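You operate a simulated robot arm through the tools that you are given. There is no shell and no other tool.

The job below is to be done with a simulated robot arm. You get a single attempt, and the scene is never put back.

JOB
Wash the silver knob, blow it dry and refit it on its shaft.
Fine: use the soak tray and the blower; switch the tray off before you reach in; leave the other knobs alone. What is to be rubbed or washed off counts as gone when no trace of it is left.
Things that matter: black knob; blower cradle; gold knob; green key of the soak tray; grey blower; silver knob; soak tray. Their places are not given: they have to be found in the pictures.

Only the result counts: the job must be done as asked and must still hold three seconds after the hand-in. Knocking over, shifting, dropping, spilling or breaking anything else fails it.

ROBOT AND FRAMES
A 7-joint arm with a two-finger parallel gripper, fixed in place. Base frame: the origin is at the foot of the arm, x ahead of it, y to its left, z up. Lengths are in mm, angles in rad, forces in N, time in s.
Its first joint turns from -2.897 to 2.897 rad. Payload 4.4 kg.
The tool frame sits at the grasp point between the pads (the TCP): z along the fingers, y along the line on which they close. The tips reach 23 mm beyond it. Largest opening 94 mm; finger width 38, thickness 10; the body of the gripper, 54 by 96 mm, starts 39 mm behind the TCP.
Orientation is that of the tool frame in the base frame, as a unit quaternion [x, y, z, w]. With the fingers straight down and closing along the base's y, the tool's x points along the base's -x, its y along +y and its z along -z.

CONTROLS
- The arm moves only by the tool nudge_tool. Its argument "motion" is a list of rows, each a list of 7 numbers: the turn, a rotation vector about the tool's x, y, z in units of 4 degrees (1.0 is 4 degrees), then the shift along the tool's x, y, z in units of 30 mm (1.0 is 30 mm), then the closure in counts, from 0 (fully open) to 255 (shut). In form: [[wx, wy, wz, tx, ty, tz, fingers], ...]. A call has 1 to 20 rows; each row shifts and turns the commanded pose from where the row before left it, along the tool's axes as they then stand. A call with a number of a shift or a turn outside -1 to 1 is refused whole. A row lasts 0.2 s, in which the tool goes at most 50 mm and 0.15 rad; a call with a longer step from one row to the next is refused whole, and so is a gripper value outside its range. A pose out of reach is approached as far as the arm can. The call stops where the force on the tool passes 90 N (or 10 N more than at its start, if that is more) or the arm is blocked; 0.2 s more then pass. Each finger travels about 72 mm/s and halts on what it meets, pressing with about 30 N; the grip force reading is that of the motor and also rises with nothing between the fingers. The clock runs only during rows and for 0.2 s after the last one: add rows that do not move to give the fingers time. The reply holds the time, the measured pose of the TCP, the force on the tool along the base axes, the opening and the grip force, in the units named above and with some noise, with the torque about the TCP (base axes, N m) and any sound that the robot's microphone picked up.
- Cameras (640 x 400 px; columns grow to the right, rows downward): "scene" is fixed at [399.8, -651, 1617.5]; the picture's right is [0.85, -0.53, 0.00], its down [-0.24, -0.39, -0.89] and it looks along [0.47, 0.76, -0.46] (base axes); focal length 373 px, centre (320, 200). "wrist" rides on the gripper at [86, 16, -74] in the tool frame; the picture's right is [-0.18, 0.98, 0.00], its down [-0.58, -0.11, -0.81] and it looks along [-0.79, -0.15, 0.59] (tool axes); focal length 243 px, centre (320, 200).
- camera(camera): a new picture of that camera. No time passes.
- measure_at(camera, pixels): for up to 12 pixels [column, row] of the newest picture of that camera ("zoom" is the newest enlarged one), the place [x, y, z] in the base frame of the surface seen there, good to about 2 mm. No time passes.
- zoom(camera, box): a new picture of the part [left, top, right, bottom] of that camera's present view, enlarged. No time passes.
- close_job(): hands the job in; it is judged then, once.

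Open the gripper and draw the arm clear of the work before you hand the job in, unless the task says otherwise.

The tools are called after "Emit:" by a JSON object that holds its "api" and its "payload". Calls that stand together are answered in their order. nudge_tool: Moves the arm, as the interface text tells. Its arguments: {"type":"object","properties":{"motion":{"type":"array"}},"required":["motion"]} The other tools are called the same way: camera (camera) takes a picture; measure_at (camera, pixels) gives the place of the surface under pixels of a picture; zoom (camera, box) takes an enlarged picture of a part of a camera's view; close_job () hands the job in.

At the start:

```text
t: 0.0
position: [597.6, 557.0, 1231.3]
tcp_rot: [0.0, 1.0, 0.0, 0.0]
contact_force: [0.3, 0.7, -0.2]
torque: [0.03, 0.01, 0.04]
opening: 93.6
finger_force: 0.1
```

scene: 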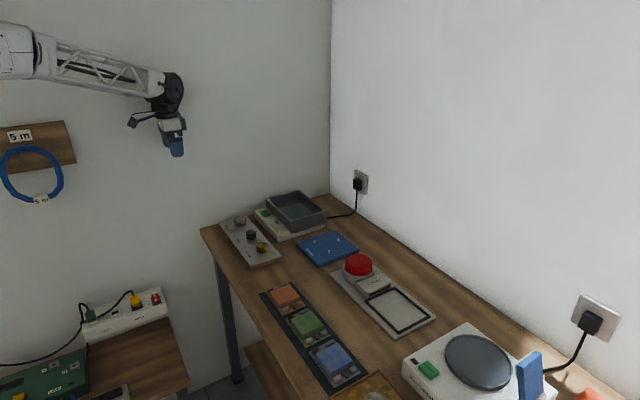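
wrist: 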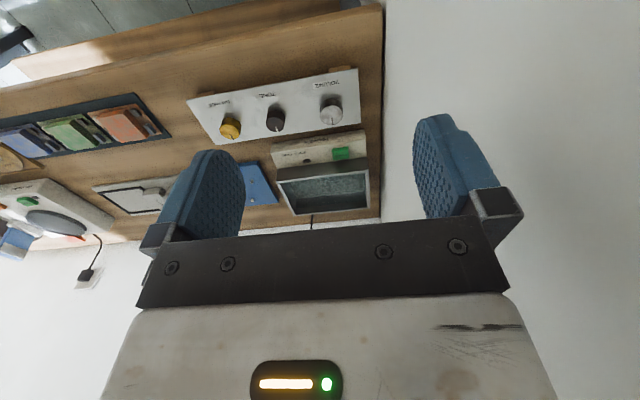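

The scene shows a panel with three knobs near (245,235), and the soak tray near (295,210). I zoom in to see the details.

Emit:
{"api": "zoom", "payload": {"camera": "scene", "box": [200, 180, 360, 280]}}

Emit:
{"api": "zoom", "payload": {"camera": "scene", "box": [380, 280, 640, 400]}}

Emit:
{"api": "zoom", "payload": {"camera": "wrist", "box": [180, 60, 390, 220]}}

Emit:
{"api": "zoom", "payload": {"camera": "wrist", "box": [0, 60, 200, 300]}}

```text
4.00 times, centred on (280, 230) of scene
```

zoom: 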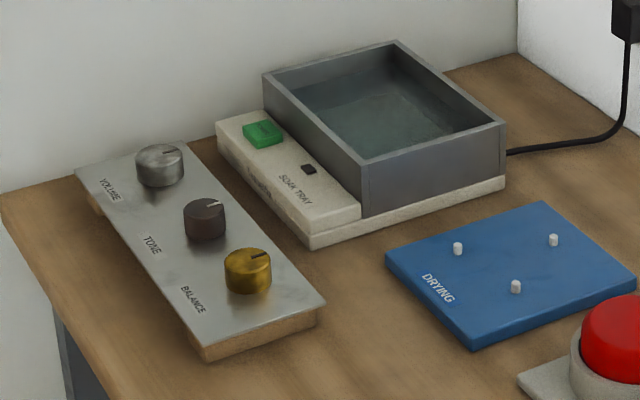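

```text
2.46 times, centred on (510, 340) of scene
```

zoom: 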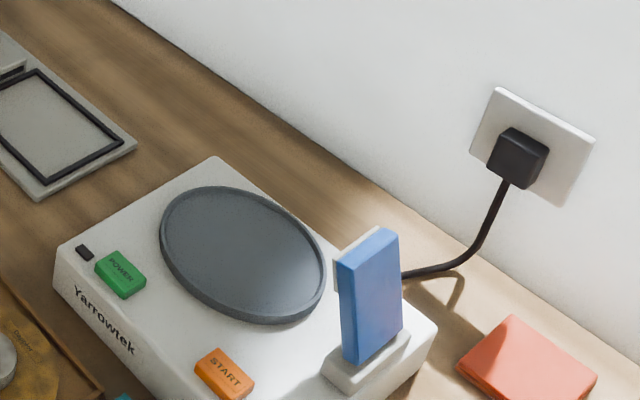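

```text
2.50 times, centred on (285, 140) of wrist
```

zoom: 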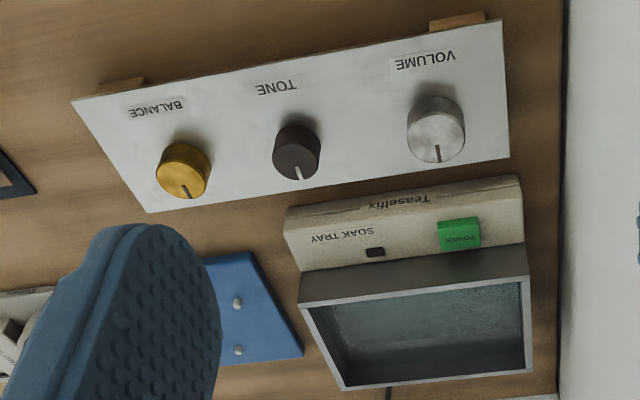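

```text
1.67 times, centred on (100, 180) of wrist
```

zoom: 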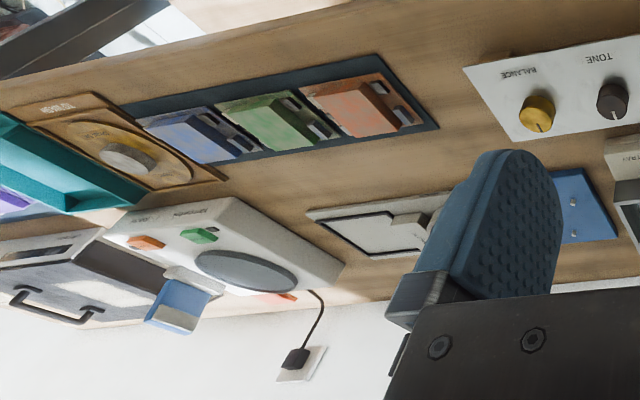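

The panel, tray and drying mat are visible, but the blower isn't yet. I measure the main points in the scene picture.

Emit:
{"api": "measure_at", "payload": {"camera": "scene", "pixels": [[239, 219], [251, 233], [262, 245], [265, 212], [277, 222], [300, 208], [320, 245], [215, 230], [270, 260], [358, 262], [475, 360], [530, 370]]}}

Emit:
{"api": "measure_at", "payload": {"camera": "wrist", "pixels": [[331, 110], [275, 120], [230, 128], [341, 153], [324, 190], [20, 50], [120, 160], [30, 270], [130, 125], [70, 222], [300, 60], [370, 100]]}}

Emit:
{"api": "zoom", "payload": {"camera": "scene", "box": [0, 240, 240, 400]}}

Emit:
{"api": "zoom", "payload": {"camera": "wrist", "box": [0, 0, 240, 150]}}

```text
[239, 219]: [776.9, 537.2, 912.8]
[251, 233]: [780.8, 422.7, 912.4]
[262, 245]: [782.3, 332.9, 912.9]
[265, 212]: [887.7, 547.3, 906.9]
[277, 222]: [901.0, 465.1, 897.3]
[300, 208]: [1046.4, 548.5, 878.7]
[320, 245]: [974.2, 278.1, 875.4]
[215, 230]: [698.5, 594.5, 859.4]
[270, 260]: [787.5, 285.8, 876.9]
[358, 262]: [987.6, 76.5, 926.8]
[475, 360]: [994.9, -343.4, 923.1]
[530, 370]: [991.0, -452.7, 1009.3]
```

```text
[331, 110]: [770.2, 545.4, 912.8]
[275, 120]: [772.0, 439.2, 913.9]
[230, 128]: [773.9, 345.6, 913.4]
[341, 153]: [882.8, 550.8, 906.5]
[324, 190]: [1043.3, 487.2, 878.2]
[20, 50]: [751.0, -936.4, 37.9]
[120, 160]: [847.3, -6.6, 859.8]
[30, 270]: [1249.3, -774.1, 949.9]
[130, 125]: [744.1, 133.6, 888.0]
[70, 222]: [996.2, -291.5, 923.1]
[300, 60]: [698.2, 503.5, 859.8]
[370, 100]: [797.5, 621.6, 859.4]
```

```text
2.50 times, centred on (120, 320) of scene
```

zoom: 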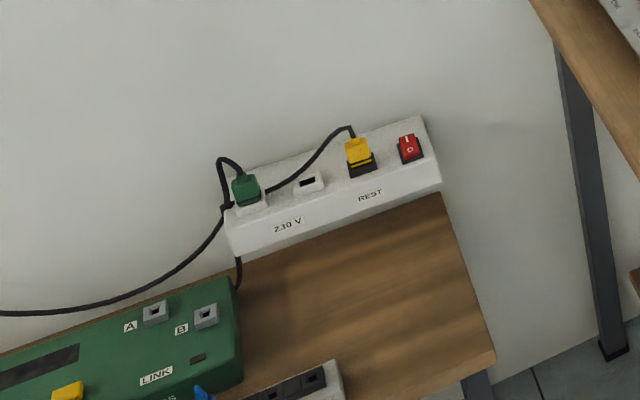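

```text
2.67 times, centred on (120, 75) of wrist
```

zoom: 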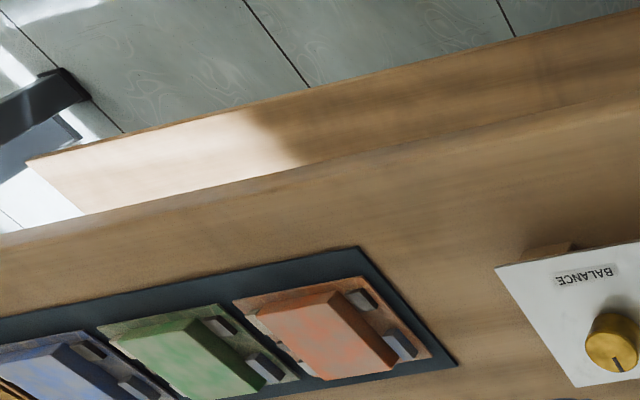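

Table height is z≈860, knob tops about 913. The blower isn't visible, so I check the lower-left side table's position and yaw the wrist to look around.

Emit:
{"api": "measure_at", "payload": {"camera": "scene", "pixels": [[130, 350], [120, 320], [40, 375], [155, 300], [120, 395], [285, 295], [310, 325], [335, 357], [375, 390], [230, 385], [35, 150], [170, 100]]}}

Emit:
{"api": "nudge_tool", "payload": {"motion": [[0, 0, 1, 0, 0, 0, 0], [0, 0, 1, 0, 0, 0, 0], [0, 0, 1, 0, 0, 0, 0], [0, 0, 1, 0, 0, 0, 0], [0, 0, 1, 0, 0, 0, 0], [0, 0, 1, 0, 0, 0, 0], [0, 0, 1, 0, 0, 0, 0], [0, 0, 1, 0, 0, 0, 0], [0, 0, 1, 0, 0, 0, 0], [0, 0, 1, 0, 0, 0, 0]]}}

```text
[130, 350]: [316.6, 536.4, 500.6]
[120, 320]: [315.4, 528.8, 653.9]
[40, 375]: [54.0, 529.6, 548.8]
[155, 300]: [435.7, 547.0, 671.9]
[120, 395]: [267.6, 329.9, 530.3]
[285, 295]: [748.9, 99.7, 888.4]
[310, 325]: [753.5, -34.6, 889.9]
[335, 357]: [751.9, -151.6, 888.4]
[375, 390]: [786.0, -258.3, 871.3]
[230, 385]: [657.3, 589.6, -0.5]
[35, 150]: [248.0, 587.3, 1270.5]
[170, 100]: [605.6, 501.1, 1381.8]
```

```text
t: 2.2
position: [595.2, 554.1, 1231.7]
tcp_rot: [0.331, 0.944, -0.002, 0.0]
contact_force: [-15.8, -38.0, 2.7]
torque: [3.39, -1.03, 3.83]
opening: 94.1
finger_force: 0.1
stopped in row 10: the force on the tool passed its limit at 114 N (the readings are from after the stop); the commanded pose is now the measured one
```

The turn made the gripper bump into the back wall near y≈600. I back off toward -y, away from the wall, before anything else.

Emit:
{"api": "nudge_tool", "payload": {"motion": [[0, 0, 0, -0.625, -0.782, 0, 0], [0, 0, 0, -0.625, -0.782, 0, 0], [0, 0, 0, -0.625, -0.782, 0, 0], [0, 0, 0, -0.625, -0.782, 0, 0], [0, 0, 0, -0.625, -0.782, 0, 0], [0, 0, 0, -0.625, -0.782, 0, 0], [0, 0, 0, -0.625, -0.782, 0, 0], [0, 0, 0, -0.625, -0.782, 0, 0], [0, 0, 0, -0.625, -0.782, 0, 0], [0, 0, 0, -0.625, -0.782, 0, 0]]}}

```text
t: 4.4
position: [597.7, 254.9, 1231.9]
tcp_rot: [0.331, 0.943, -0.003, 0.0]
contact_force: [0.8, -0.5, -0.9]
torque: [0.0, -0.02, -0.01]
opening: 94.1
finger_force: 0.1
```

Clear of the wall now with no contact force. I take pictures from both cameras.

Emit:
{"api": "camera", "payload": {"camera": "scene"}}

Emit:
{"api": "camera", "payload": {"camera": "wrist"}}

```text
taken
```

scene: 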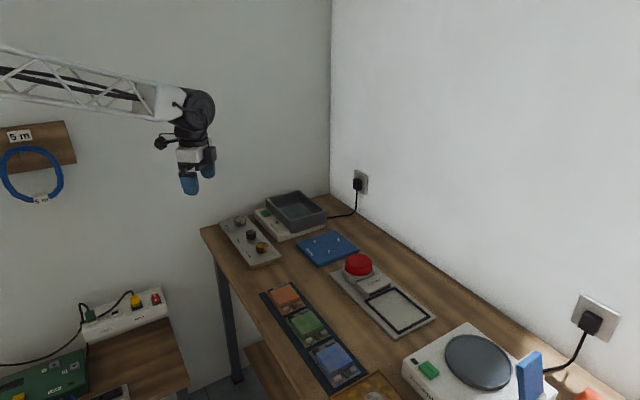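

```text
taken
```

wrist: 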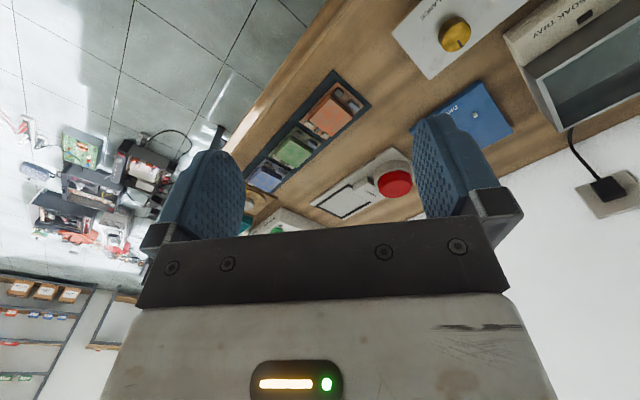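

The wrist view shows another bench area at the left (100,190). I zoom in there looking for the grey blower.

Emit:
{"api": "zoom", "payload": {"camera": "wrist", "box": [0, 90, 200, 280]}}

Emit:
{"api": "measure_at", "payload": {"camera": "wrist", "pixels": [[100, 190], [80, 150], [145, 165], [30, 170], [110, 240], [20, 120], [210, 140], [40, 290]]}}

```text
2.11 times, centred on (100, 185) of wrist
```

zoom: 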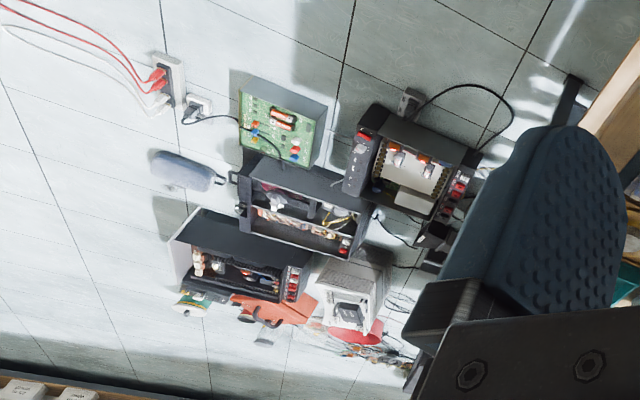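

```text
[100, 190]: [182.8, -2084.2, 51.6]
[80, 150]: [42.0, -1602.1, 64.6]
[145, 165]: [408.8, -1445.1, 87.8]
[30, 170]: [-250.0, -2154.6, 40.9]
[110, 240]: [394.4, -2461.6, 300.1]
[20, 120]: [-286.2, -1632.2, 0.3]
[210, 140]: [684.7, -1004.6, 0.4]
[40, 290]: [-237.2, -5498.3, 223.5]
```

That is floor clutter out of reach. I keep turning the wrist to survey the rest of the surroundings.

Emit:
{"api": "nudge_tool", "payload": {"motion": [[0, 0, 1, 0, 0, 0, 0], [0, 0, 1, 0, 0, 0, 0], [0, 0, 1, 0, 0, 0, 0], [0, 0, 1, 0, 0, 0, 0], [0, 0, 1, 0, 0, 0, 0], [0, 0, 1, 0, 0, 0, 0], [0, 0, 1, 0, 0, 0, 0], [0, 0, 1, 0, 0, 0, 0], [0, 0, 1, 0, 0, 0, 0], [0, 0, 1, 0, 0, 0, 0], [0, 0, 1, 0, 0, 0, 0], [0, 0, 1, 0, 0, 0, 0], [0, 0, 1, 0, 0, 0, 0]]}}

Emit:
{"api": "camera", "payload": {"camera": "wrist"}}

```text
t: 7.2
position: [596.2, 254.2, 1232.3]
tcp_rot: [0.712, 0.702, -0.003, 0.001]
contact_force: [0.4, 0.0, 0.6]
torque: [-0.04, -0.01, -0.01]
opening: 93.9
finger_force: 0.0
```

```text
taken
```

wrist: 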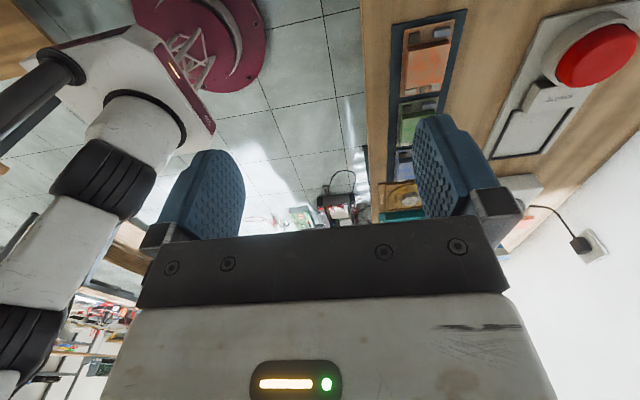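

The view shows the bench continuing toward -y, plus the arm's own base at left. I travel 400 mm along -y to see the far bench end.

Emit:
{"api": "nudge_tool", "payload": {"motion": [[0, 0, 0, -1, 0, 0, 0], [0, 0, 0, -1, 0, 0, 0], [0, 0, 0, -1, 0, 0, 0], [0, 0, 0, -1, 0, 0, 0], [0, 0, 0, -1, 0, 0, 0], [0, 0, 0, -1, 0, 0, 0], [0, 0, 0, -1, 0, 0, 0], [0, 0, 0, -1, 0, 0, 0], [0, 0, 0, -1, 0, 0, 0], [0, 0, 0, -1, 0, 0, 0], [0, 0, 0, -1, 0, 0, 0], [0, 0, 0, -1, 0, 0, 0], [0, 0, 0, -1, 0, 0, 0]]}}

Emit:
{"api": "camera", "payload": {"camera": "wrist"}}

Emit:
{"api": "camera", "payload": {"camera": "scene"}}

```text
t: 10.0
position: [592.3, -138.3, 1231.8]
tcp_rot: [0.711, 0.703, -0.002, 0.0]
contact_force: [-0.1, -0.7, -0.1]
torque: [-0.03, 0.03, 0.0]
opening: 94.0
finger_force: 0.0
```

```text
taken
```

wrist: 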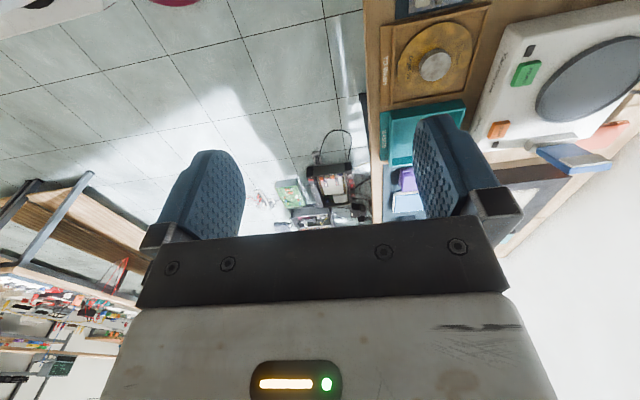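

```text
taken
```

scene: 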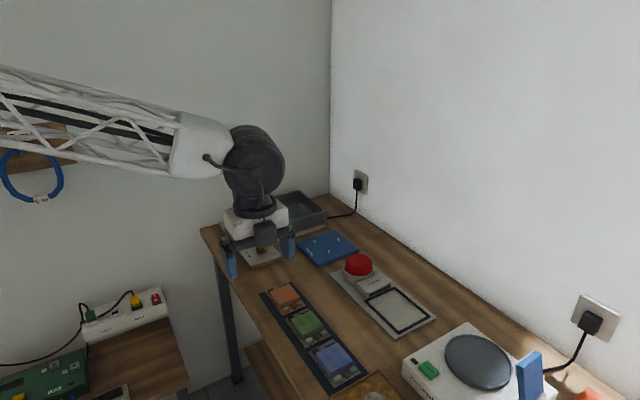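

A second table shows at left (100,220). I zoom there and on the right-hand bench, then yaw on.

Emit:
{"api": "zoom", "payload": {"camera": "wrist", "box": [360, 0, 640, 250]}}

Emit:
{"api": "zoom", "payload": {"camera": "wrist", "box": [0, 150, 160, 390]}}

Emit:
{"api": "nudge_tool", "payload": {"motion": [[0, 0, 1, 0, 0, 0, 0], [0, 0, 1, 0, 0, 0, 0], [0, 0, 1, 0, 0, 0, 0], [0, 0, 1, 0, 0, 0, 0], [0, 0, 1, 0, 0, 0, 0], [0, 0, 1, 0, 0, 0, 0], [0, 0, 1, 0, 0, 0, 0], [0, 0, 1, 0, 0, 0, 0], [0, 0, 1, 0, 0, 0, 0], [0, 0, 1, 0, 0, 0, 0], [0, 0, 1, 0, 0, 0, 0], [0, 0, 1, 0, 0, 0, 0]]}}

Emit:
{"api": "camera", "payload": {"camera": "wrist"}}

```text
1.60 times, centred on (500, 125) of wrist
```

zoom: 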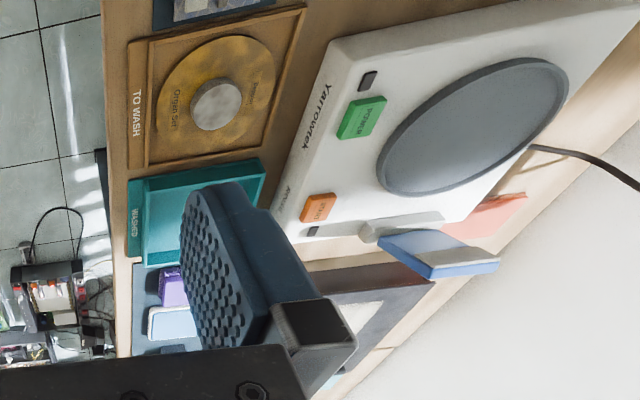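

```text
1.67 times, centred on (80, 270) of wrist
```

zoom: 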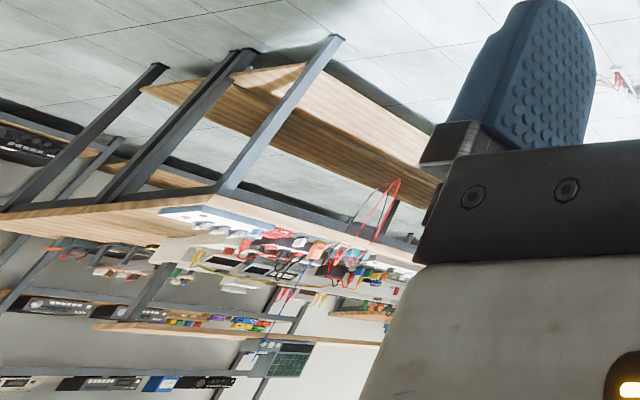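

```text
t: 12.6
position: [591.1, -135.2, 1233.8]
tcp_rot: [0.936, 0.353, -0.002, 0.001]
contact_force: [-0.1, -0.8, -0.1]
torque: [-0.02, 0.02, -0.02]
opening: 94.0
finger_force: 0.1
```

```text
taken
```

wrist: 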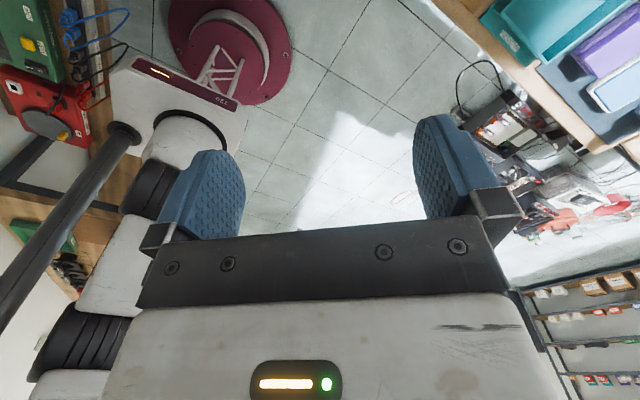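

The view at (200,60) shows the arm's base, and a side table at upper left with a red device and green board. I turn further to see that side table.

Emit:
{"api": "nudge_tool", "payload": {"motion": [[0, 0, 1, 0, 0, 0, 0], [0, 0, 1, 0, 0, 0, 0], [0, 0, 1, 0, 0, 0, 0], [0, 0, 1, 0, 0, 0, 0], [0, 0, 1, 0, 0, 0, 0], [0, 0, 1, 0, 0, 0, 0], [0, 0, 1, 0, 0, 0, 0], [0, 0, 1, 0, 0, 0, 0], [0, 0, 1, 0, 0, 0, 0], [0, 0, 1, 0, 0, 0, 0], [0, 0, 1, 0, 0, 0, 0], [0, 0, 1, 0, 0, 0, 0]]}}

Emit:
{"api": "camera", "payload": {"camera": "wrist"}}

```text
t: 15.2
position: [590.9, -138.2, 1235.6]
tcp_rot: [0.999, -0.045, 0.0, 0.0]
contact_force: [-0.2, -0.8, -0.2]
torque: [0.0, 0.0, 0.0]
opening: 94.1
finger_force: 0.1
out of reach, approached as far as the arm can: row 12
```

```text
taken
```

wrist: 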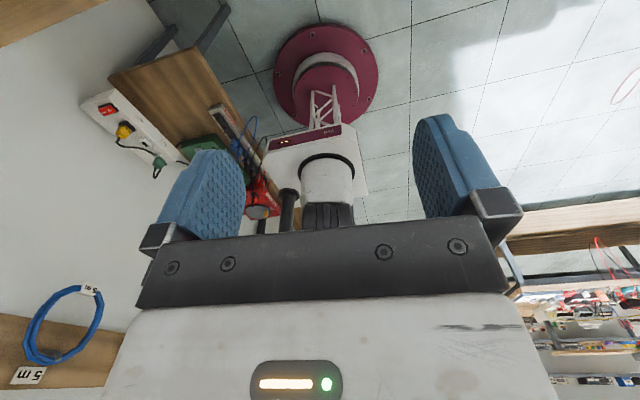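

No blower on this side. I yaw back toward the bench and then travel along -y to see the far bench end.

Emit:
{"api": "nudge_tool", "payload": {"motion": [[0, 0, -1, 0, 0, 0, 0], [0, 0, -1, 0, 0, 0, 0], [0, 0, -1, 0, 0, 0, 0], [0, 0, -1, 0, 0, 0, 0], [0, 0, -1, 0, 0, 0, 0], [0, 0, -1, 0, 0, 0, 0], [0, 0, -1, 0, 0, 0, 0], [0, 0, -1, 0, 0, 0, 0], [0, 0, -1, 0, 0, 0, 0], [0, 0, -1, 0, 0, 0, 0], [0, 0, -1, 0, 0, 0, 0], [0, 0, -1, 0, 0, 0, 0], [0, 0, -1, 0, 0, 0, 0], [0, 0, -1, 0, 0, 0, 0], [0, 0, -1, 0, 0, 0, 0], [0, 0, -1, 0, 0, 0, 0], [0, 0, -1, 0, 0, 0, 0], [0, 0, -1, 0, 0, 0, 0], [0, 0, -1, 0, 0, 0, 0], [0, 0, -1, 0, 0, 0, 0]]}}

Emit:
{"api": "nudge_tool", "payload": {"motion": [[0, 0, -1, 0, 0, 0, 0], [0, 0, -1, 0, 0, 0, 0], [0, 0, -1, 0, 0, 0, 0], [0, 0, -1, 0, 0, 0, 0], [0, 0, -1, 0, 0, 0, 0], [0, 0, -1, 0, 0, 0, 0], [0, 0, -1, 0, 0, 0, 0], [0, 0, -1, 0, 0, 0, 0], [0, 0, -1, 0, 0, 0, 0], [0, 0, -1, 0, 0, 0, 0]]}}

Emit:
{"api": "camera", "payload": {"camera": "wrist"}}

```text
t: 19.4
position: [592.4, -138.2, 1234.9]
tcp_rot: [0.802, 0.597, -0.001, 0.001]
contact_force: [0.1, -0.8, 0.4]
torque: [-0.02, 0.01, -0.02]
opening: 94.2
finger_force: 0.0
```

```text
t: 21.6
position: [591.9, -136.6, 1234.6]
tcp_rot: [0.55, 0.835, -0.002, 0.001]
contact_force: [0.1, -0.7, -0.4]
torque: [0.03, 0.02, 0.03]
opening: 93.8
finger_force: 0.0
```

```text
taken
```

wrist: 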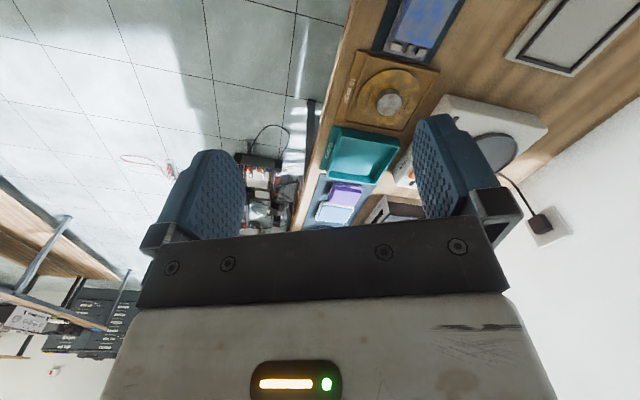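

The bench still continues past the teal tray at (360,155). I move another 400 mm along -y.

Emit:
{"api": "nudge_tool", "payload": {"motion": [[0, 0, 0, -0.918, -0.394, 0, 0], [0, 0, 0, -0.918, -0.394, 0, 0], [0, 0, 0, -0.918, -0.394, 0, 0], [0, 0, 0, -0.918, -0.394, 0, 0], [0, 0, 0, -0.918, -0.394, 0, 0], [0, 0, 0, -0.918, -0.394, 0, 0], [0, 0, 0, -0.918, -0.394, 0, 0], [0, 0, 0, -0.918, -0.394, 0, 0], [0, 0, 0, -0.918, -0.394, 0, 0], [0, 0, 0, -0.918, -0.394, 0, 0], [0, 0, 0, -0.918, -0.394, 0, 0], [0, 0, 0, -0.918, -0.394, 0, 0], [0, 0, 0, -0.918, -0.394, 0, 0]]}}

Emit:
{"api": "camera", "payload": {"camera": "wrist"}}

Emit:
{"api": "camera", "payload": {"camera": "scene"}}

```text
t: 24.4
position: [591.1, -525.1, 1237.8]
tcp_rot: [0.55, 0.835, -0.002, 0.001]
contact_force: [0.1, 0.0, -0.1]
torque: [-0.01, 0.0, 0.01]
opening: 94.2
finger_force: 0.1
```

```text
taken
```

wrist: 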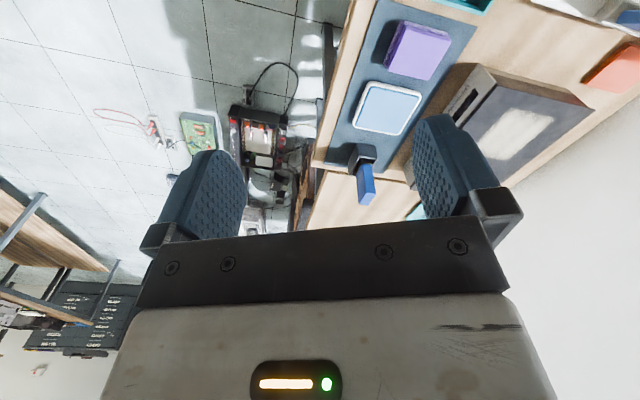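

```text
taken
```

scene: 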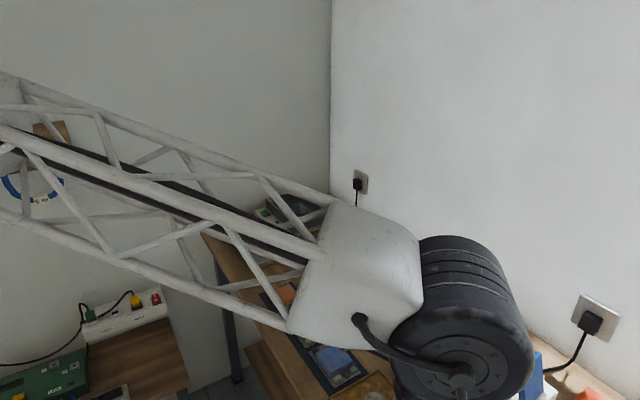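

A mat with purple and light-blue pads and a blue stick appears, and there is more wood beyond. I zoom in and continue along -y.

Emit:
{"api": "zoom", "payload": {"camera": "wrist", "box": [230, 0, 640, 235]}}

Emit:
{"api": "measure_at", "payload": {"camera": "wrist", "pixels": [[410, 50], [385, 110], [365, 185], [335, 210], [400, 205], [500, 140], [340, 40], [310, 165], [600, 90]]}}

Emit:
{"api": "nudge_tool", "payload": {"motion": [[0, 0, 0, -0.918, -0.394, 0, 0], [0, 0, 0, -0.918, -0.394, 0, 0], [0, 0, 0, -0.918, -0.394, 0, 0], [0, 0, 0, -0.918, -0.394, 0, 0], [0, 0, 0, -0.918, -0.394, 0, 0], [0, 0, 0, -0.918, -0.394, 0, 0], [0, 0, 0, -0.918, -0.394, 0, 0], [0, 0, 0, -0.918, -0.394, 0, 0]]}}

Emit:
{"api": "camera", "payload": {"camera": "wrist"}}

```text
1.56 times, centred on (435, 118) of wrist
```

zoom: 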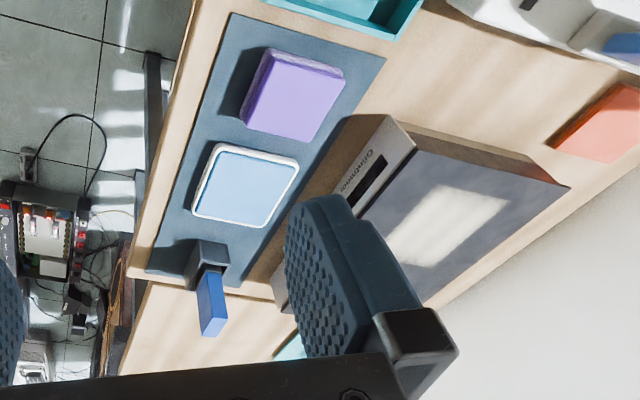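

```text
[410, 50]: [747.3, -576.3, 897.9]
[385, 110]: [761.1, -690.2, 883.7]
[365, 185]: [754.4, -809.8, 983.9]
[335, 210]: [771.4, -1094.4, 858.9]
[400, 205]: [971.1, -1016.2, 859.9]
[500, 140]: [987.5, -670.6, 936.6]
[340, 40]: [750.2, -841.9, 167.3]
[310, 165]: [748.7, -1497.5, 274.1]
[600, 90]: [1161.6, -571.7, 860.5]
```

```text
t: 26.2
position: [592.1, -765.3, 1238.6]
tcp_rot: [0.549, 0.836, -0.001, 0.001]
contact_force: [-0.6, -0.3, 0.5]
torque: [-0.02, -0.03, -0.03]
opening: 93.8
finger_force: 0.1
```

```text
taken
```

wrist: 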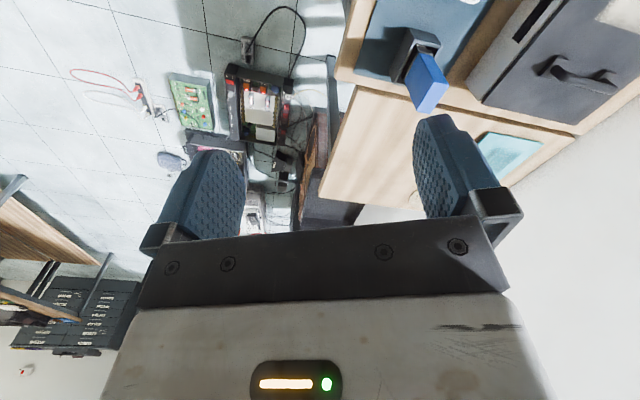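

Another bench further on at (380,150) has a teal object. I zoom there before going back to look at the side table and lower shelf.

Emit:
{"api": "zoom", "payload": {"camera": "wrist", "box": [300, 0, 640, 220]}}

Emit:
{"api": "zoom", "payload": {"camera": "wrist", "box": [0, 50, 330, 270]}}

Emit:
{"api": "camera", "payload": {"camera": "scene"}}

```text
1.82 times, centred on (470, 110) of wrist
```

zoom: 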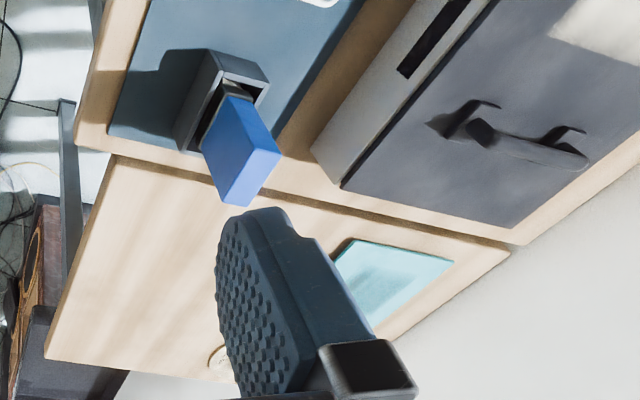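

```text
1.82 times, centred on (165, 160) of wrist
```

zoom: 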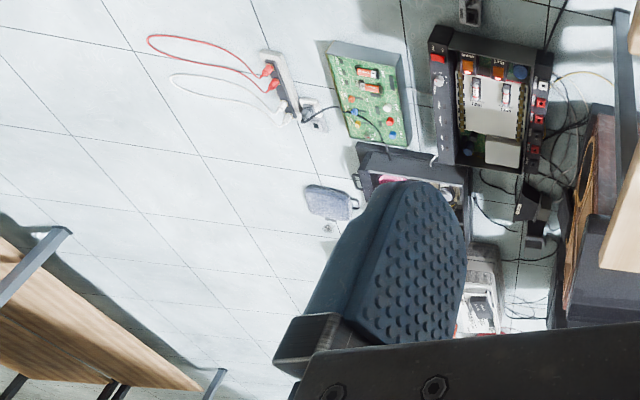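

```text
taken
```

scene: 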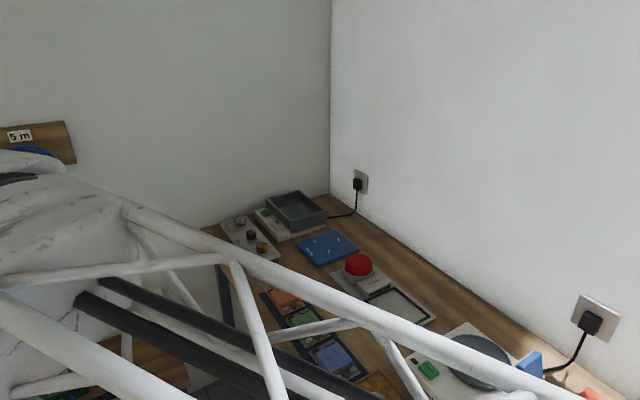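

A round pale object sits on the next bench around wrist (420,198), behind the finger. I yaw back a little so that this region falls between the fingers.

Emit:
{"api": "nudge_tool", "payload": {"motion": [[0, 0, -1, 0, 0, 0, 0], [0, 0, -1, 0, 0, 0, 0], [0, 0, -1, 0, 0, 0, 0], [0, 0, -1, 0, 0, 0, 0], [0, 0, -1, 0, 0, 0, 0], [0, 0, -1, 0, 0, 0, 0]]}}

Emit:
{"api": "camera", "payload": {"camera": "wrist"}}

```text
t: 27.6
position: [590.8, -766.7, 1237.5]
tcp_rot: [0.364, 0.931, -0.002, 0.0]
contact_force: [0.2, 0.0, -0.7]
torque: [-0.03, 0.01, -0.01]
opening: 94.2
finger_force: 0.0
```

```text
taken
```

wrist: 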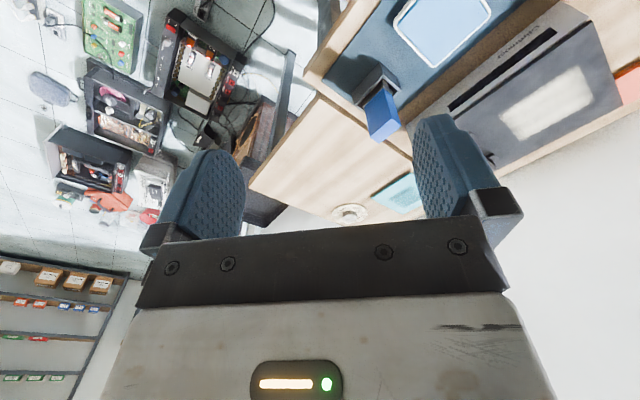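

The next bench has only a disc and a teal pad, no blower. I go back to mid-bench, lower and nearer the base, to look under the bench and at the shelf.

Emit:
{"api": "nudge_tool", "payload": {"motion": [[0, 0, 0, 0.95, 0.633, 0, 0], [0, 0, 0, 0.95, 0.633, 0, 0], [0, 0, 0, 0.95, 0.633, 0, 0], [0, 0, 0, 0.95, 0.633, 0, 0], [0, 0, 0, 0.95, 0.633, 0, 0], [0, 0, 0, 0.95, 0.633, 0, 0], [0, 0, 0, 0.95, 0.633, 0.3, 0], [0, 0, 0, 0.95, 0.633, 0.3, 0], [0, 0, 0, 0.95, 0.633, 0.3, 0], [0, 0, 0, 0.95, 0.633, 0.3, 0], [0, 0, 0, 0.95, 0.633, 0.3, 0], [0, 0, 0, 0.95, 0.633, 0.3, 0], [0, 0, 0, 0.95, 0.633, 0.3, 0], [0, 0, 0, 0.95, 0.633, 0.3, 0], [0, 0, 0, 0.95, 0.633, 0.3, 0], [0, 0, 0, 0.95, 0.633, 0.3, 0], [0, 0, 0, 0.95, 0.633, 0.3, 0], [0, 0, 0, 0.95, 0.633, 0.3, 0], [0, 0, 0, 0.95, 0.633, 0.3, 0], [0, 0, 0, 0.95, 0.633, 0.3, 0]]}}

Emit:
{"api": "nudge_tool", "payload": {"motion": [[0, 0, -1, 0, 0, 0, 0], [0, 0, -1, 0, 0, 0, 0], [0, 0, -1, 0, 0, 0, 0], [0, 0, -1, 0, 0, 0, 0], [0, 0, -1, 0, 0, 0, 0], [0, 0, -1, 0, 0, 0, 0], [0, 0, -1, 0, 0, 0, 0], [0, 0, -1, 0, 0, 0, 0], [0, 0, -1, 0, 0, 0, 0], [0, 0, -1, 0, 0, 0, 0], [0, 0, -0.7, 0, 0, 0, 0]]}}

Emit:
{"api": "camera", "payload": {"camera": "wrist"}}

Emit:
{"api": "camera", "payload": {"camera": "scene"}}

```text
t: 31.8
position: [428.9, -98.7, 1110.5]
tcp_rot: [0.365, 0.931, -0.002, 0.0]
contact_force: [-0.4, 0.4, -0.3]
torque: [0.03, -0.04, 0.0]
opening: 93.9
finger_force: 0.1
```

```text
t: 34.2
position: [429.0, -100.9, 1110.2]
tcp_rot: [-0.001, 1.0, -0.002, -0.001]
contact_force: [1.1, 0.7, 0.2]
torque: [-0.03, -0.01, -0.03]
opening: 94.1
finger_force: 0.1
```

```text
taken
```

wrist: 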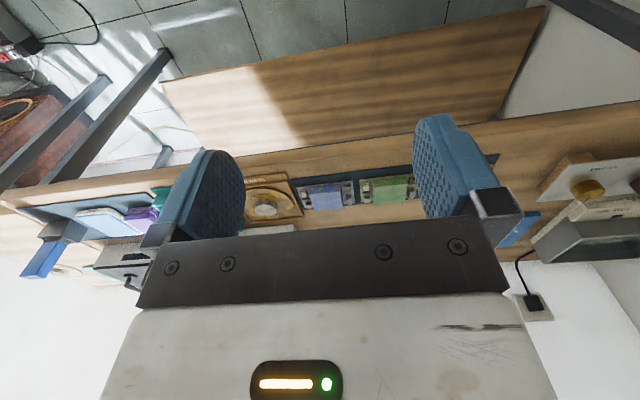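

```text
taken
```

scene: 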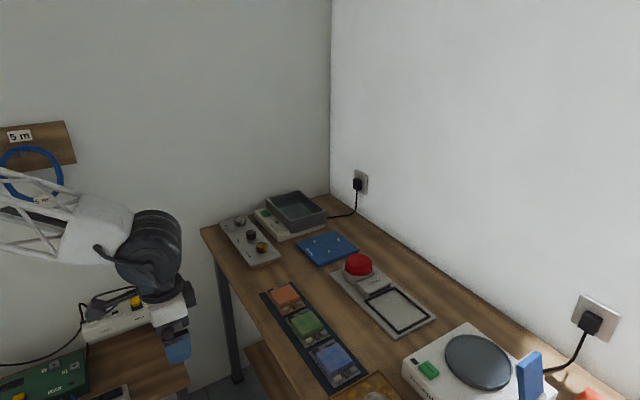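

The lower shelf is empty. I turn toward +y to inspect the side table closely.

Emit:
{"api": "nudge_tool", "payload": {"motion": [[0, 0, -1, 0, 0, 0, 0], [0, 0, -1, 0, 0, 0, 0], [0, 0, -1, 0, 0, 0, 0], [0, 0, -1, 0, 0, 0, 0], [0, 0, -1, 0, 0, 0, 0], [0, 0, -1, 0, 0, 0, 0], [0, 0, -1, 0, 0, 0, 0], [0, 0, -1, 0, 0, 0, 0], [0, 0, -1, 0, 0, 0, 0], [0, 0, -1, 0, 0, 0, 0], [0, 0, -1, 0, 0, 0, 0], [0, 0, -1, 0, 0, 0, 0], [0, 0, -1, 0, 0, 0, 0], [0, 0, -1, 0, 0, 0, 0], [0, 0, -1, 0, 0, 0, 0], [0, 0, -1, 0, 0, 0, 0], [0, 0, -1, 0, 0, 0, 0], [0, 0, -1, 0, 0, 0, 0], [0, 0, -1, 0, 0, 0, 0], [0, 0, -1, 0, 0, 0, 0]]}}

Emit:
{"api": "camera", "payload": {"camera": "wrist"}}

Emit:
{"api": "nudge_tool", "payload": {"motion": [[0, 0, -1, 0, 0, 0, 0], [0, 0, -1, 0, 0, 0, 0], [0, 0, -1, 0, 0, 0, 0], [0, 0, -1, 0, 0, 0, 0], [0, 0, -1, 0, 0, 0, 0], [0, 0, -1, 0, 0, 0, 0], [0, 0, -1, 0, 0, 0, 0], [0, 0, -1, 0, 0, 0, 0], [0, 0, -1, 0, 0, 0, 0]]}}

Emit:
{"api": "camera", "payload": {"camera": "wrist"}}

```text
t: 38.4
position: [429.2, -100.7, 1110.0]
tcp_rot: [-0.644, 0.765, -0.001, -0.001]
contact_force: [-0.4, 0.7, 1.2]
torque: [0.02, 0.02, 0.01]
opening: 93.9
finger_force: 0.1
```

```text
taken
```

wrist: 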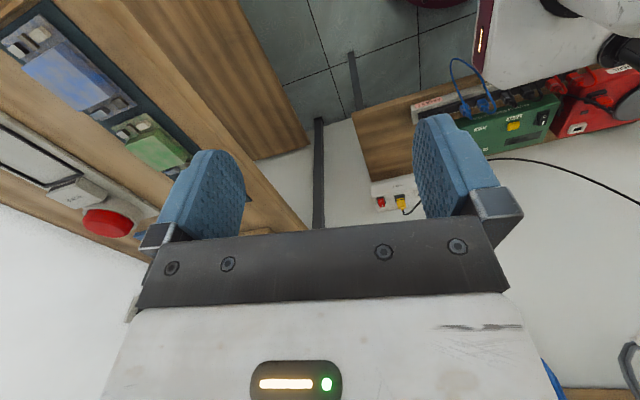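

```text
t: 40.4
position: [430.2, -100.1, 1109.2]
tcp_rot: [0.849, -0.529, 0.001, 0.002]
contact_force: [-0.4, 0.4, 0.5]
torque: [-0.04, 0.01, 0.02]
opening: 94.2
finger_force: 0.0
```

```text
taken
```

wrist: 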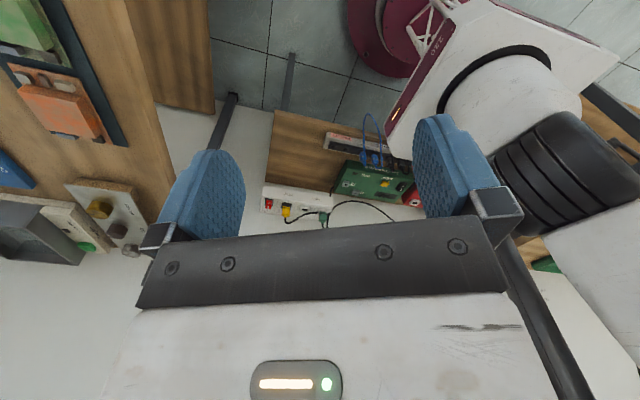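

The side table has a power strip, green board and red device. I zoom in on the right part (600,270) where something else sits behind the arm, then continue turning.

Emit:
{"api": "zoom", "payload": {"camera": "wrist", "box": [500, 60, 640, 340]}}

Emit:
{"api": "nudge_tool", "payload": {"motion": [[0, 0, -1, 0, 0, 0, 0], [0, 0, -1, 0, 0, 0, 0], [0, 0, -1, 0, 0, 0, 0], [0, 0, -1, 0, 0, 0, 0], [0, 0, -1, 0, 0, 0, 0]]}}

Emit:
{"api": "camera", "payload": {"camera": "wrist"}}

```text
1.43 times, centred on (570, 200) of wrist
```

zoom: 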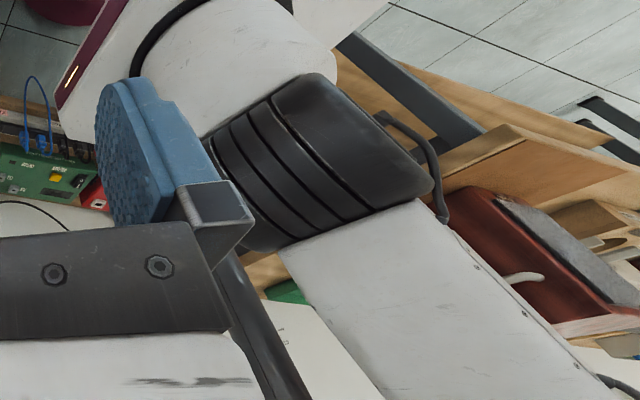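

```text
t: 41.6
position: [430.5, -100.3, 1108.8]
tcp_rot: [0.927, -0.375, 0.0, 0.001]
contact_force: [-0.9, 0.2, 0.0]
torque: [0.01, -0.01, -0.01]
opening: 94.0
finger_force: 0.0
```

```text
taken
```

wrist: 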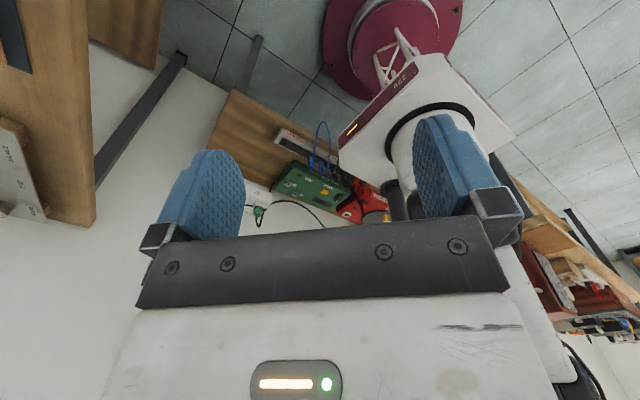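

There's another table behind the base with wooden-red items at (570,270). I move round to about (250,-450), higher, so the back area becomes visible.

Emit:
{"api": "nudge_tool", "payload": {"motion": [[0, 0, 0, 0.292, 0.967, -0.364, 0], [0, 0, 0, 0.292, 0.967, -0.364, 0], [0, 0, 0, 0.292, 0.967, -0.364, 0], [0, 0, 0, 0.292, 0.967, -0.364, 0], [0, 0, 0, 0.292, 0.967, -0.364, 0], [0, 0, 0, 0.292, 0.967, -0.364, 0], [0, 0, 0, 0.292, 0.967, -0.364, 0], [0, 0, 0, 0.292, 0.967, -0.364, 0], [0, 0, 0, 0.292, 0.967, -0.364, 0], [0, 0, 0, 0.292, 0.967, -0.364, 0], [0, 0, 0, 0.292, 0.967, -0.364, 0], [0, 0, 0, 0.292, 0.967, -0.364, 0], [0, 0, 0, 0.292, 0.967, -0.364, 0]]}}

Emit:
{"api": "camera", "payload": {"camera": "wrist"}}

Emit:
{"api": "nudge_tool", "payload": {"motion": [[0, 0, -1, 0, 0, 0, 0], [0, 0, -1, 0, 0, 0, 0], [0, 0, -1, 0, 0, 0, 0], [0, 0, -1, 0, 0, 0, 0], [0, 0, -1, 0, 0, 0, 0], [0, 0, -1, 0, 0, 0, 0], [0, 0, -1, 0, 0, 0, 0], [0, 0, -1, 0, 0, 0, 0], [0, 0, -1, 0, 0, 0, 0]]}}

Emit:
{"api": "camera", "payload": {"camera": "wrist"}}

```text
t: 44.6
position: [388.1, -249.6, 1266.3]
tcp_rot: [0.936, -0.352, 0.026, 0.014]
contact_force: [0.1, 0.5, 0.1]
torque: [0.01, -0.02, -0.02]
opening: 93.9
finger_force: 0.1
out of reach, approached as far as the arm can: row 6, 7, 8, 9, 10, 11, 12, 13
stopped in row 13: the arm was blocked; the commanded pose is now the measured one
```

```text
taken
```

wrist: 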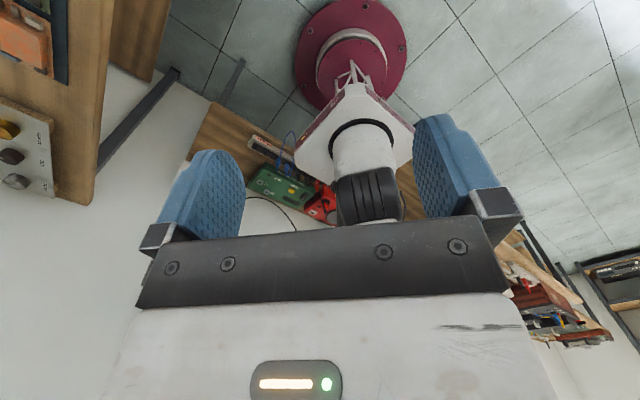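

```text
t: 46.6
position: [427.6, -195.2, 1237.0]
tcp_rot: [0.963, -0.266, 0.023, 0.028]
contact_force: [-0.3, -0.3, -0.2]
torque: [0.01, 0.02, 0.0]
opening: 94.0
finger_force: 0.0
out of reach, approached as far as the arm can: row 1, 2, 3, 4, 5, 6, 7, 8, 9
```

```text
taken
```

wrist: 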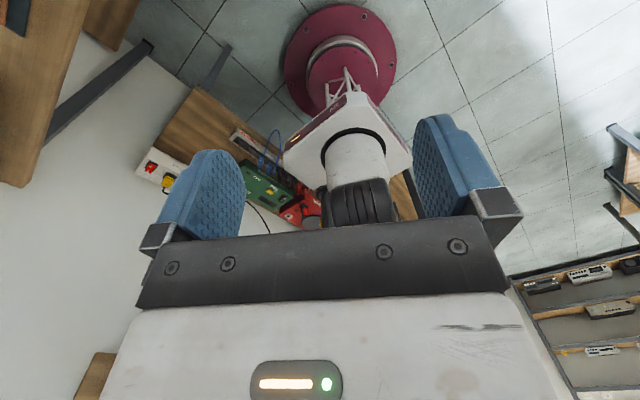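

Joint 7 limits further turning this way. An earlier view (630,370) showed a grey clamp-like item on the wall near x≈0, y≈600, z≈1170, so I turn back and pitch the wrist up toward that wall.

Emit:
{"api": "nudge_tool", "payload": {"motion": [[0, 0, 1, 0, 0, 0, 0], [0, 0, 1, 0, 0, 0, 0], [0, 0, 1, 0, 0, 0, 0], [0, 0, 1, 0, 0, 0, 0], [0, 0, 1, 0, 0, 0, 0], [0, 0, 1, 0, 0, 0, 0], [0, 0, 1, 0, 0, 0, 0], [0, 0, 1, 0, 0, 0, 0], [0, 0, 1, 0, 0, 0, 0], [0, 0, 1, 0, 0, 0, 0]]}}

Emit:
{"api": "nudge_tool", "payload": {"motion": [[0, -1, 0, 0, 0, 0, 0], [0, -1, 0, 0, 0, 0, 0], [0, -1, 0, 0, 0, 0, 0], [0, -1, 0, 0, 0, 0, 0], [0, -1, 0, 0, 0, 0, 0], [0, -1, 0, 0, 0, 0, 0], [0, -1, 0, 0, 0, 0, 0]]}}

Emit:
{"api": "camera", "payload": {"camera": "wrist"}}

```text
t: 48.8
position: [427.0, -195.9, 1235.2]
tcp_rot: [0.817, -0.575, 0.03, 0.014]
contact_force: [-0.7, 0.2, 0.2]
torque: [0.02, 0.02, 0.01]
opening: 94.2
finger_force: 0.0
```

```text
t: 50.4
position: [427.6, -193.8, 1237.0]
tcp_rot: [0.801, -0.56, -0.17, -0.126]
contact_force: [1.0, -0.9, -0.8]
torque: [-0.01, 0.0, -0.01]
opening: 93.9
finger_force: 0.1
```

```text
taken
```

wrist: 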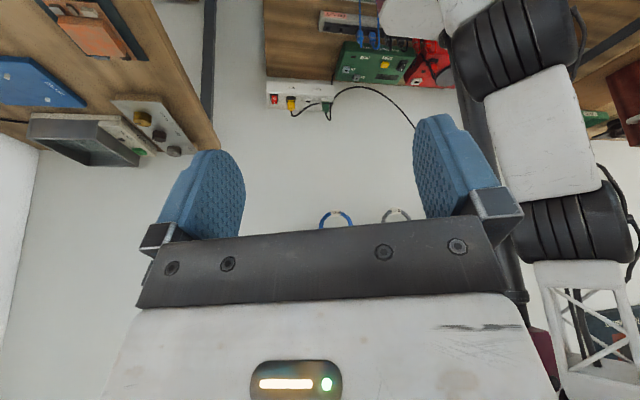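

Those are just cable coils on the wall. I level the tool again, then yaw round to face -y so I can swing the arm around to see behind the base.

Emit:
{"api": "nudge_tool", "payload": {"motion": [[0, 1, 0, 0, 0, 0, 0], [0, 1, 0, 0, 0, 0, 0], [0, 1, 0, 0, 0, 0, 0], [0, 1, 0, 0, 0, 0, 0], [0, 1, 0, 0, 0, 0, 0], [0, 1, 0, 0, 0, 0, 0], [0, 1, 0, 0, 0, 0, 0], [0, 0, 1, 0, 0, 0, 0], [0, 0, 1, 0, 0, 0, 0], [0, 0, 1, 0, 0, 0, 0], [0, 0, 1, 0, 0, 0, 0], [0, 0, 1, 0, 0, 0, 0], [0, 0, 1, 0, 0, 0, 0], [0, 0, 1, 0, 0, 0, 0], [0, 0, 1, 0, 0, 0, 0], [0, 0, 1, 0, 0, 0, 0], [0, 0, 1, 0, 0, 0, 0], [0, 0, 1, 0, 0, 0, 0], [0, 0, 1, 0, 0, 0, 0], [0, 0, 1, 0, 0, 0, 0]]}}

Emit:
{"api": "nudge_tool", "payload": {"motion": [[0, 0, 1, 0, 0, 0, 0], [0, 0, 1, 0, 0, 0, 0], [0, 0, 1, 0, 0, 0, 0], [0, 0, 1, 0, 0, 0, 0], [0, 0, 1, 0, 0, 0, 0], [0, 0, 1, 0, 0, 0, 0], [0, 0, 1, 0, 0, 0, 0], [0, 0, 1, 0, 0, 0, 0], [0, 0, 1, 0, 0, 0, 0], [0, 0, 1, 0, 0, 0, 0], [0, 0, 1, 0, 0, 0, 0], [0, 0, 1, 0, 0, 0, 0], [0, 0, 1, 0, 0, 0, 0], [0, 0, 1, 0, 0, 0, 0], [0, 0, 1, 0, 0, 0, 0], [0, 0, 1, 0, 0, 0, 0], [0, 0, 1, 0, 0, 0, 0], [0, 0, 1, 0, 0, 0, 0], [0, 0, 1, 0, 0, 0, 0], [0, 0, 1, 0, 0, 0, 0]]}}

Emit:
{"api": "nudge_tool", "payload": {"motion": [[0, 0, 1, 0, 0, 0, 0], [0, 0, 1, 0, 0, 0, 0], [0, 0, 1, 0, 0, 0, 0], [0, 0, 1, 0, 0, 0, 0], [0, 0, 1, 0, 0, 0, 0], [0, 0, 1, 0, 0, 0, 0], [0, 0, 1, 0, 0, 0, 0], [0, 0, 1, 0, 0, 0, 0], [0, 0, 1, 0, 0, 0, 0], [0, 0, 1, 0, 0, 0, 0], [0, 0, 1, 0, 0, 0, 0], [0, 0, 1, 0, 0, 0, 0], [0, 0, 1, 0, 0, 0, 0], [0, 0, 1, 0, 0, 0, 0], [0, 0, 1, 0, 0, 0, 0], [0, 0, 1, 0, 0, 0, 0], [0, 0, 1, 0, 0, 0, 0], [0, 0, 1, 0, 0, 0, 0], [0, 0, 1, 0, 0, 0, 0]]}}

```text
t: 54.6
position: [427.9, -195.8, 1235.5]
tcp_rot: [-0.483, 0.875, -0.033, 0.001]
contact_force: [0.0, 0.4, -0.3]
torque: [0.0, 0.02, 0.0]
opening: 94.0
finger_force: 0.0
```

```text
t: 58.8
position: [428.3, -194.2, 1236.8]
tcp_rot: [0.194, 0.98, -0.025, 0.023]
contact_force: [-0.5, -0.2, -0.8]
torque: [0.01, 0.03, 0.01]
opening: 94.0
finger_force: 0.0
```

```text
t: 62.8
position: [426.8, -195.0, 1237.3]
tcp_rot: [0.756, 0.654, -0.007, 0.034]
contact_force: [-0.1, 0.6, -0.2]
torque: [0.03, -0.03, -0.01]
opening: 93.9
finger_force: 0.0
```

Heading is now about -98°. I move to roughly (0,-600) to view the region behind the base.

Emit:
{"api": "nudge_tool", "payload": {"motion": [[0, 0, 0, -0.906, -0.716, 0, 0], [0, 0, 0, -0.906, -0.716, 0, 0], [0, 0, 0, -0.906, -0.716, 0, 0], [0, 0, 0, -0.906, -0.716, 0, 0], [0, 0, 0, -0.906, -0.716, 0, 0], [0, 0, 0, -0.906, -0.716, 0, 0], [0, 0, 0, -0.906, -0.716, 0, 0], [0, 0, 0, -0.906, -0.716, 0, 0], [0, 0, 0, -0.906, -0.716, 0, 0], [0, 0, 0, -0.906, -0.716, 0, 0], [0, 0, 0, -0.906, -0.716, 0, 0], [0, 0, 0, -0.906, -0.716, 0, 0], [0, 0, 0, -0.906, -0.716, 0, 0], [0, 0, 0, -0.906, -0.716, 0, 0], [0, 0, 0, -0.906, -0.716, 0, 0], [0, 0, 0, -0.906, -0.716, 0, 0], [0, 0, 0, -0.906, -0.716, 0, 0]]}}

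Emit:
{"api": "nudge_tool", "payload": {"motion": [[0, 0, 1, 0, 0, 0, 0], [0, 0, 1, 0, 0, 0, 0], [0, 0, 1, 0, 0, 0, 0], [0, 0, 1, 0, 0, 0, 0], [0, 0, 1, 0, 0, 0, 0], [0, 0, 1, 0, 0, 0, 0], [0, 0, 1, 0, 0, 0, 0], [0, 0, 1, 0, 0, 0, 0], [0, 0, 1, 0, 0, 0, 0], [0, 0, 1, 0, 0, 0, 0], [0, 0, 1, 0, 0, 0, 0], [0, 0, 1, 0, 0, 0, 0]]}}

Emit:
{"api": "camera", "payload": {"camera": "wrist"}}

```text
t: 63.9
position: [368.9, -240.7, 1233.3]
tcp_rot: [0.687, 0.726, -0.004, 0.031]
contact_force: [0.7, -0.7, -0.4]
torque: [0.01, 0.03, 0.03]
opening: 94.1
finger_force: 0.1
stopped in row 5: the arm was blocked; the commanded pose is now the measured one
```

```text
t: 66.5
position: [368.8, -240.3, 1236.4]
tcp_rot: [0.924, 0.382, 0.01, 0.03]
contact_force: [0.0, 0.2, -0.3]
torque: [0.0, -0.02, -0.02]
opening: 93.9
finger_force: 0.1
```

```text
taken
```

wrist: 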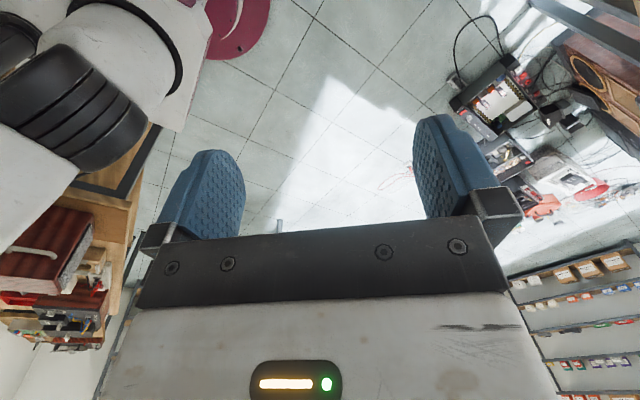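

The arm seems blocked at inner radius (~440 mm at this height). I swing out to a larger radius and go round via (400,-500) to (0,-650).

Emit:
{"api": "nudge_tool", "payload": {"motion": [[0, 0, 0, -0.675, 0.855, 0, 0], [0, 0, 0, -0.675, 0.855, 0, 0], [0, 0, 0, -0.675, 0.855, 0, 0], [0, 0, 0, -0.675, 0.855, 0, 0], [0, 0, 0, -0.675, 0.855, 0, 0], [0, 0, 0, -0.675, 0.855, 0, 0], [0, 0, 0, -0.675, 0.855, 0, 0], [0, 0, 0, -0.675, 0.855, 0, 0]]}}

Emit:
{"api": "nudge_tool", "payload": {"motion": [[0, 0, 0, -0.926, -0.42, 0, 0], [0, 0, 0, -0.926, -0.42, 0, 0], [0, 0, 0, -0.926, -0.42, 0, 0], [0, 0, 0, -0.926, -0.42, 0, 0], [0, 0, 0, -0.926, -0.42, 0, 0], [0, 0, 0, -0.926, -0.42, 0, 0], [0, 0, 0, -0.926, -0.42, 0, 0], [0, 0, 0, -0.926, -0.42, 0, 0], [0, 0, 0, -0.926, -0.42, 0, 0], [0, 0, 0, -0.926, -0.42, 0, 0], [0, 0, 0, -0.926, -0.42, 0, 0], [0, 0, 0, -0.926, -0.42, 0, 0], [0, 0, 0, -0.926, -0.42, 0, 0], [0, 0, 0, -0.926, -0.42, 0, 0]]}}

Emit:
{"api": "camera", "payload": {"camera": "wrist"}}

```text
t: 67.4
position: [398.7, -257.5, 1304.7]
tcp_rot: [0.887, 0.452, 0.043, 0.084]
contact_force: [-0.2, -0.1, -0.2]
torque: [0.01, -0.04, 0.02]
opening: 94.3
finger_force: 0.0
stopped in row 4: the arm was blocked; the commanded pose is now the measured one
```

```text
t: 68.2
position: [388.8, -244.1, 1280.5]
tcp_rot: [0.844, 0.531, 0.043, 0.061]
contact_force: [0.3, -0.6, 0.2]
torque: [0.01, 0.01, 0.02]
opening: 93.9
finger_force: 0.0
stopped in row 3: the arm was blocked; the commanded pose is now the measured one
```

```text
taken
```

wrist: 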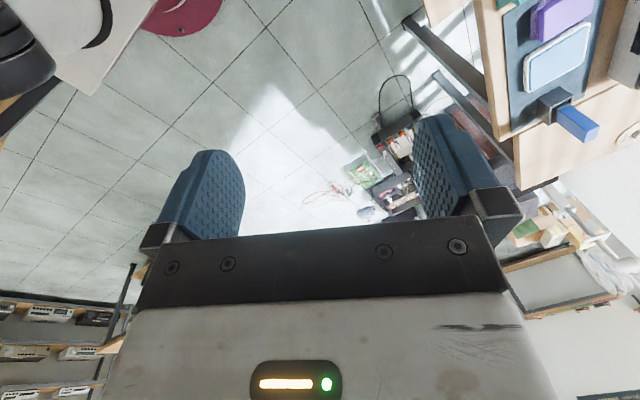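

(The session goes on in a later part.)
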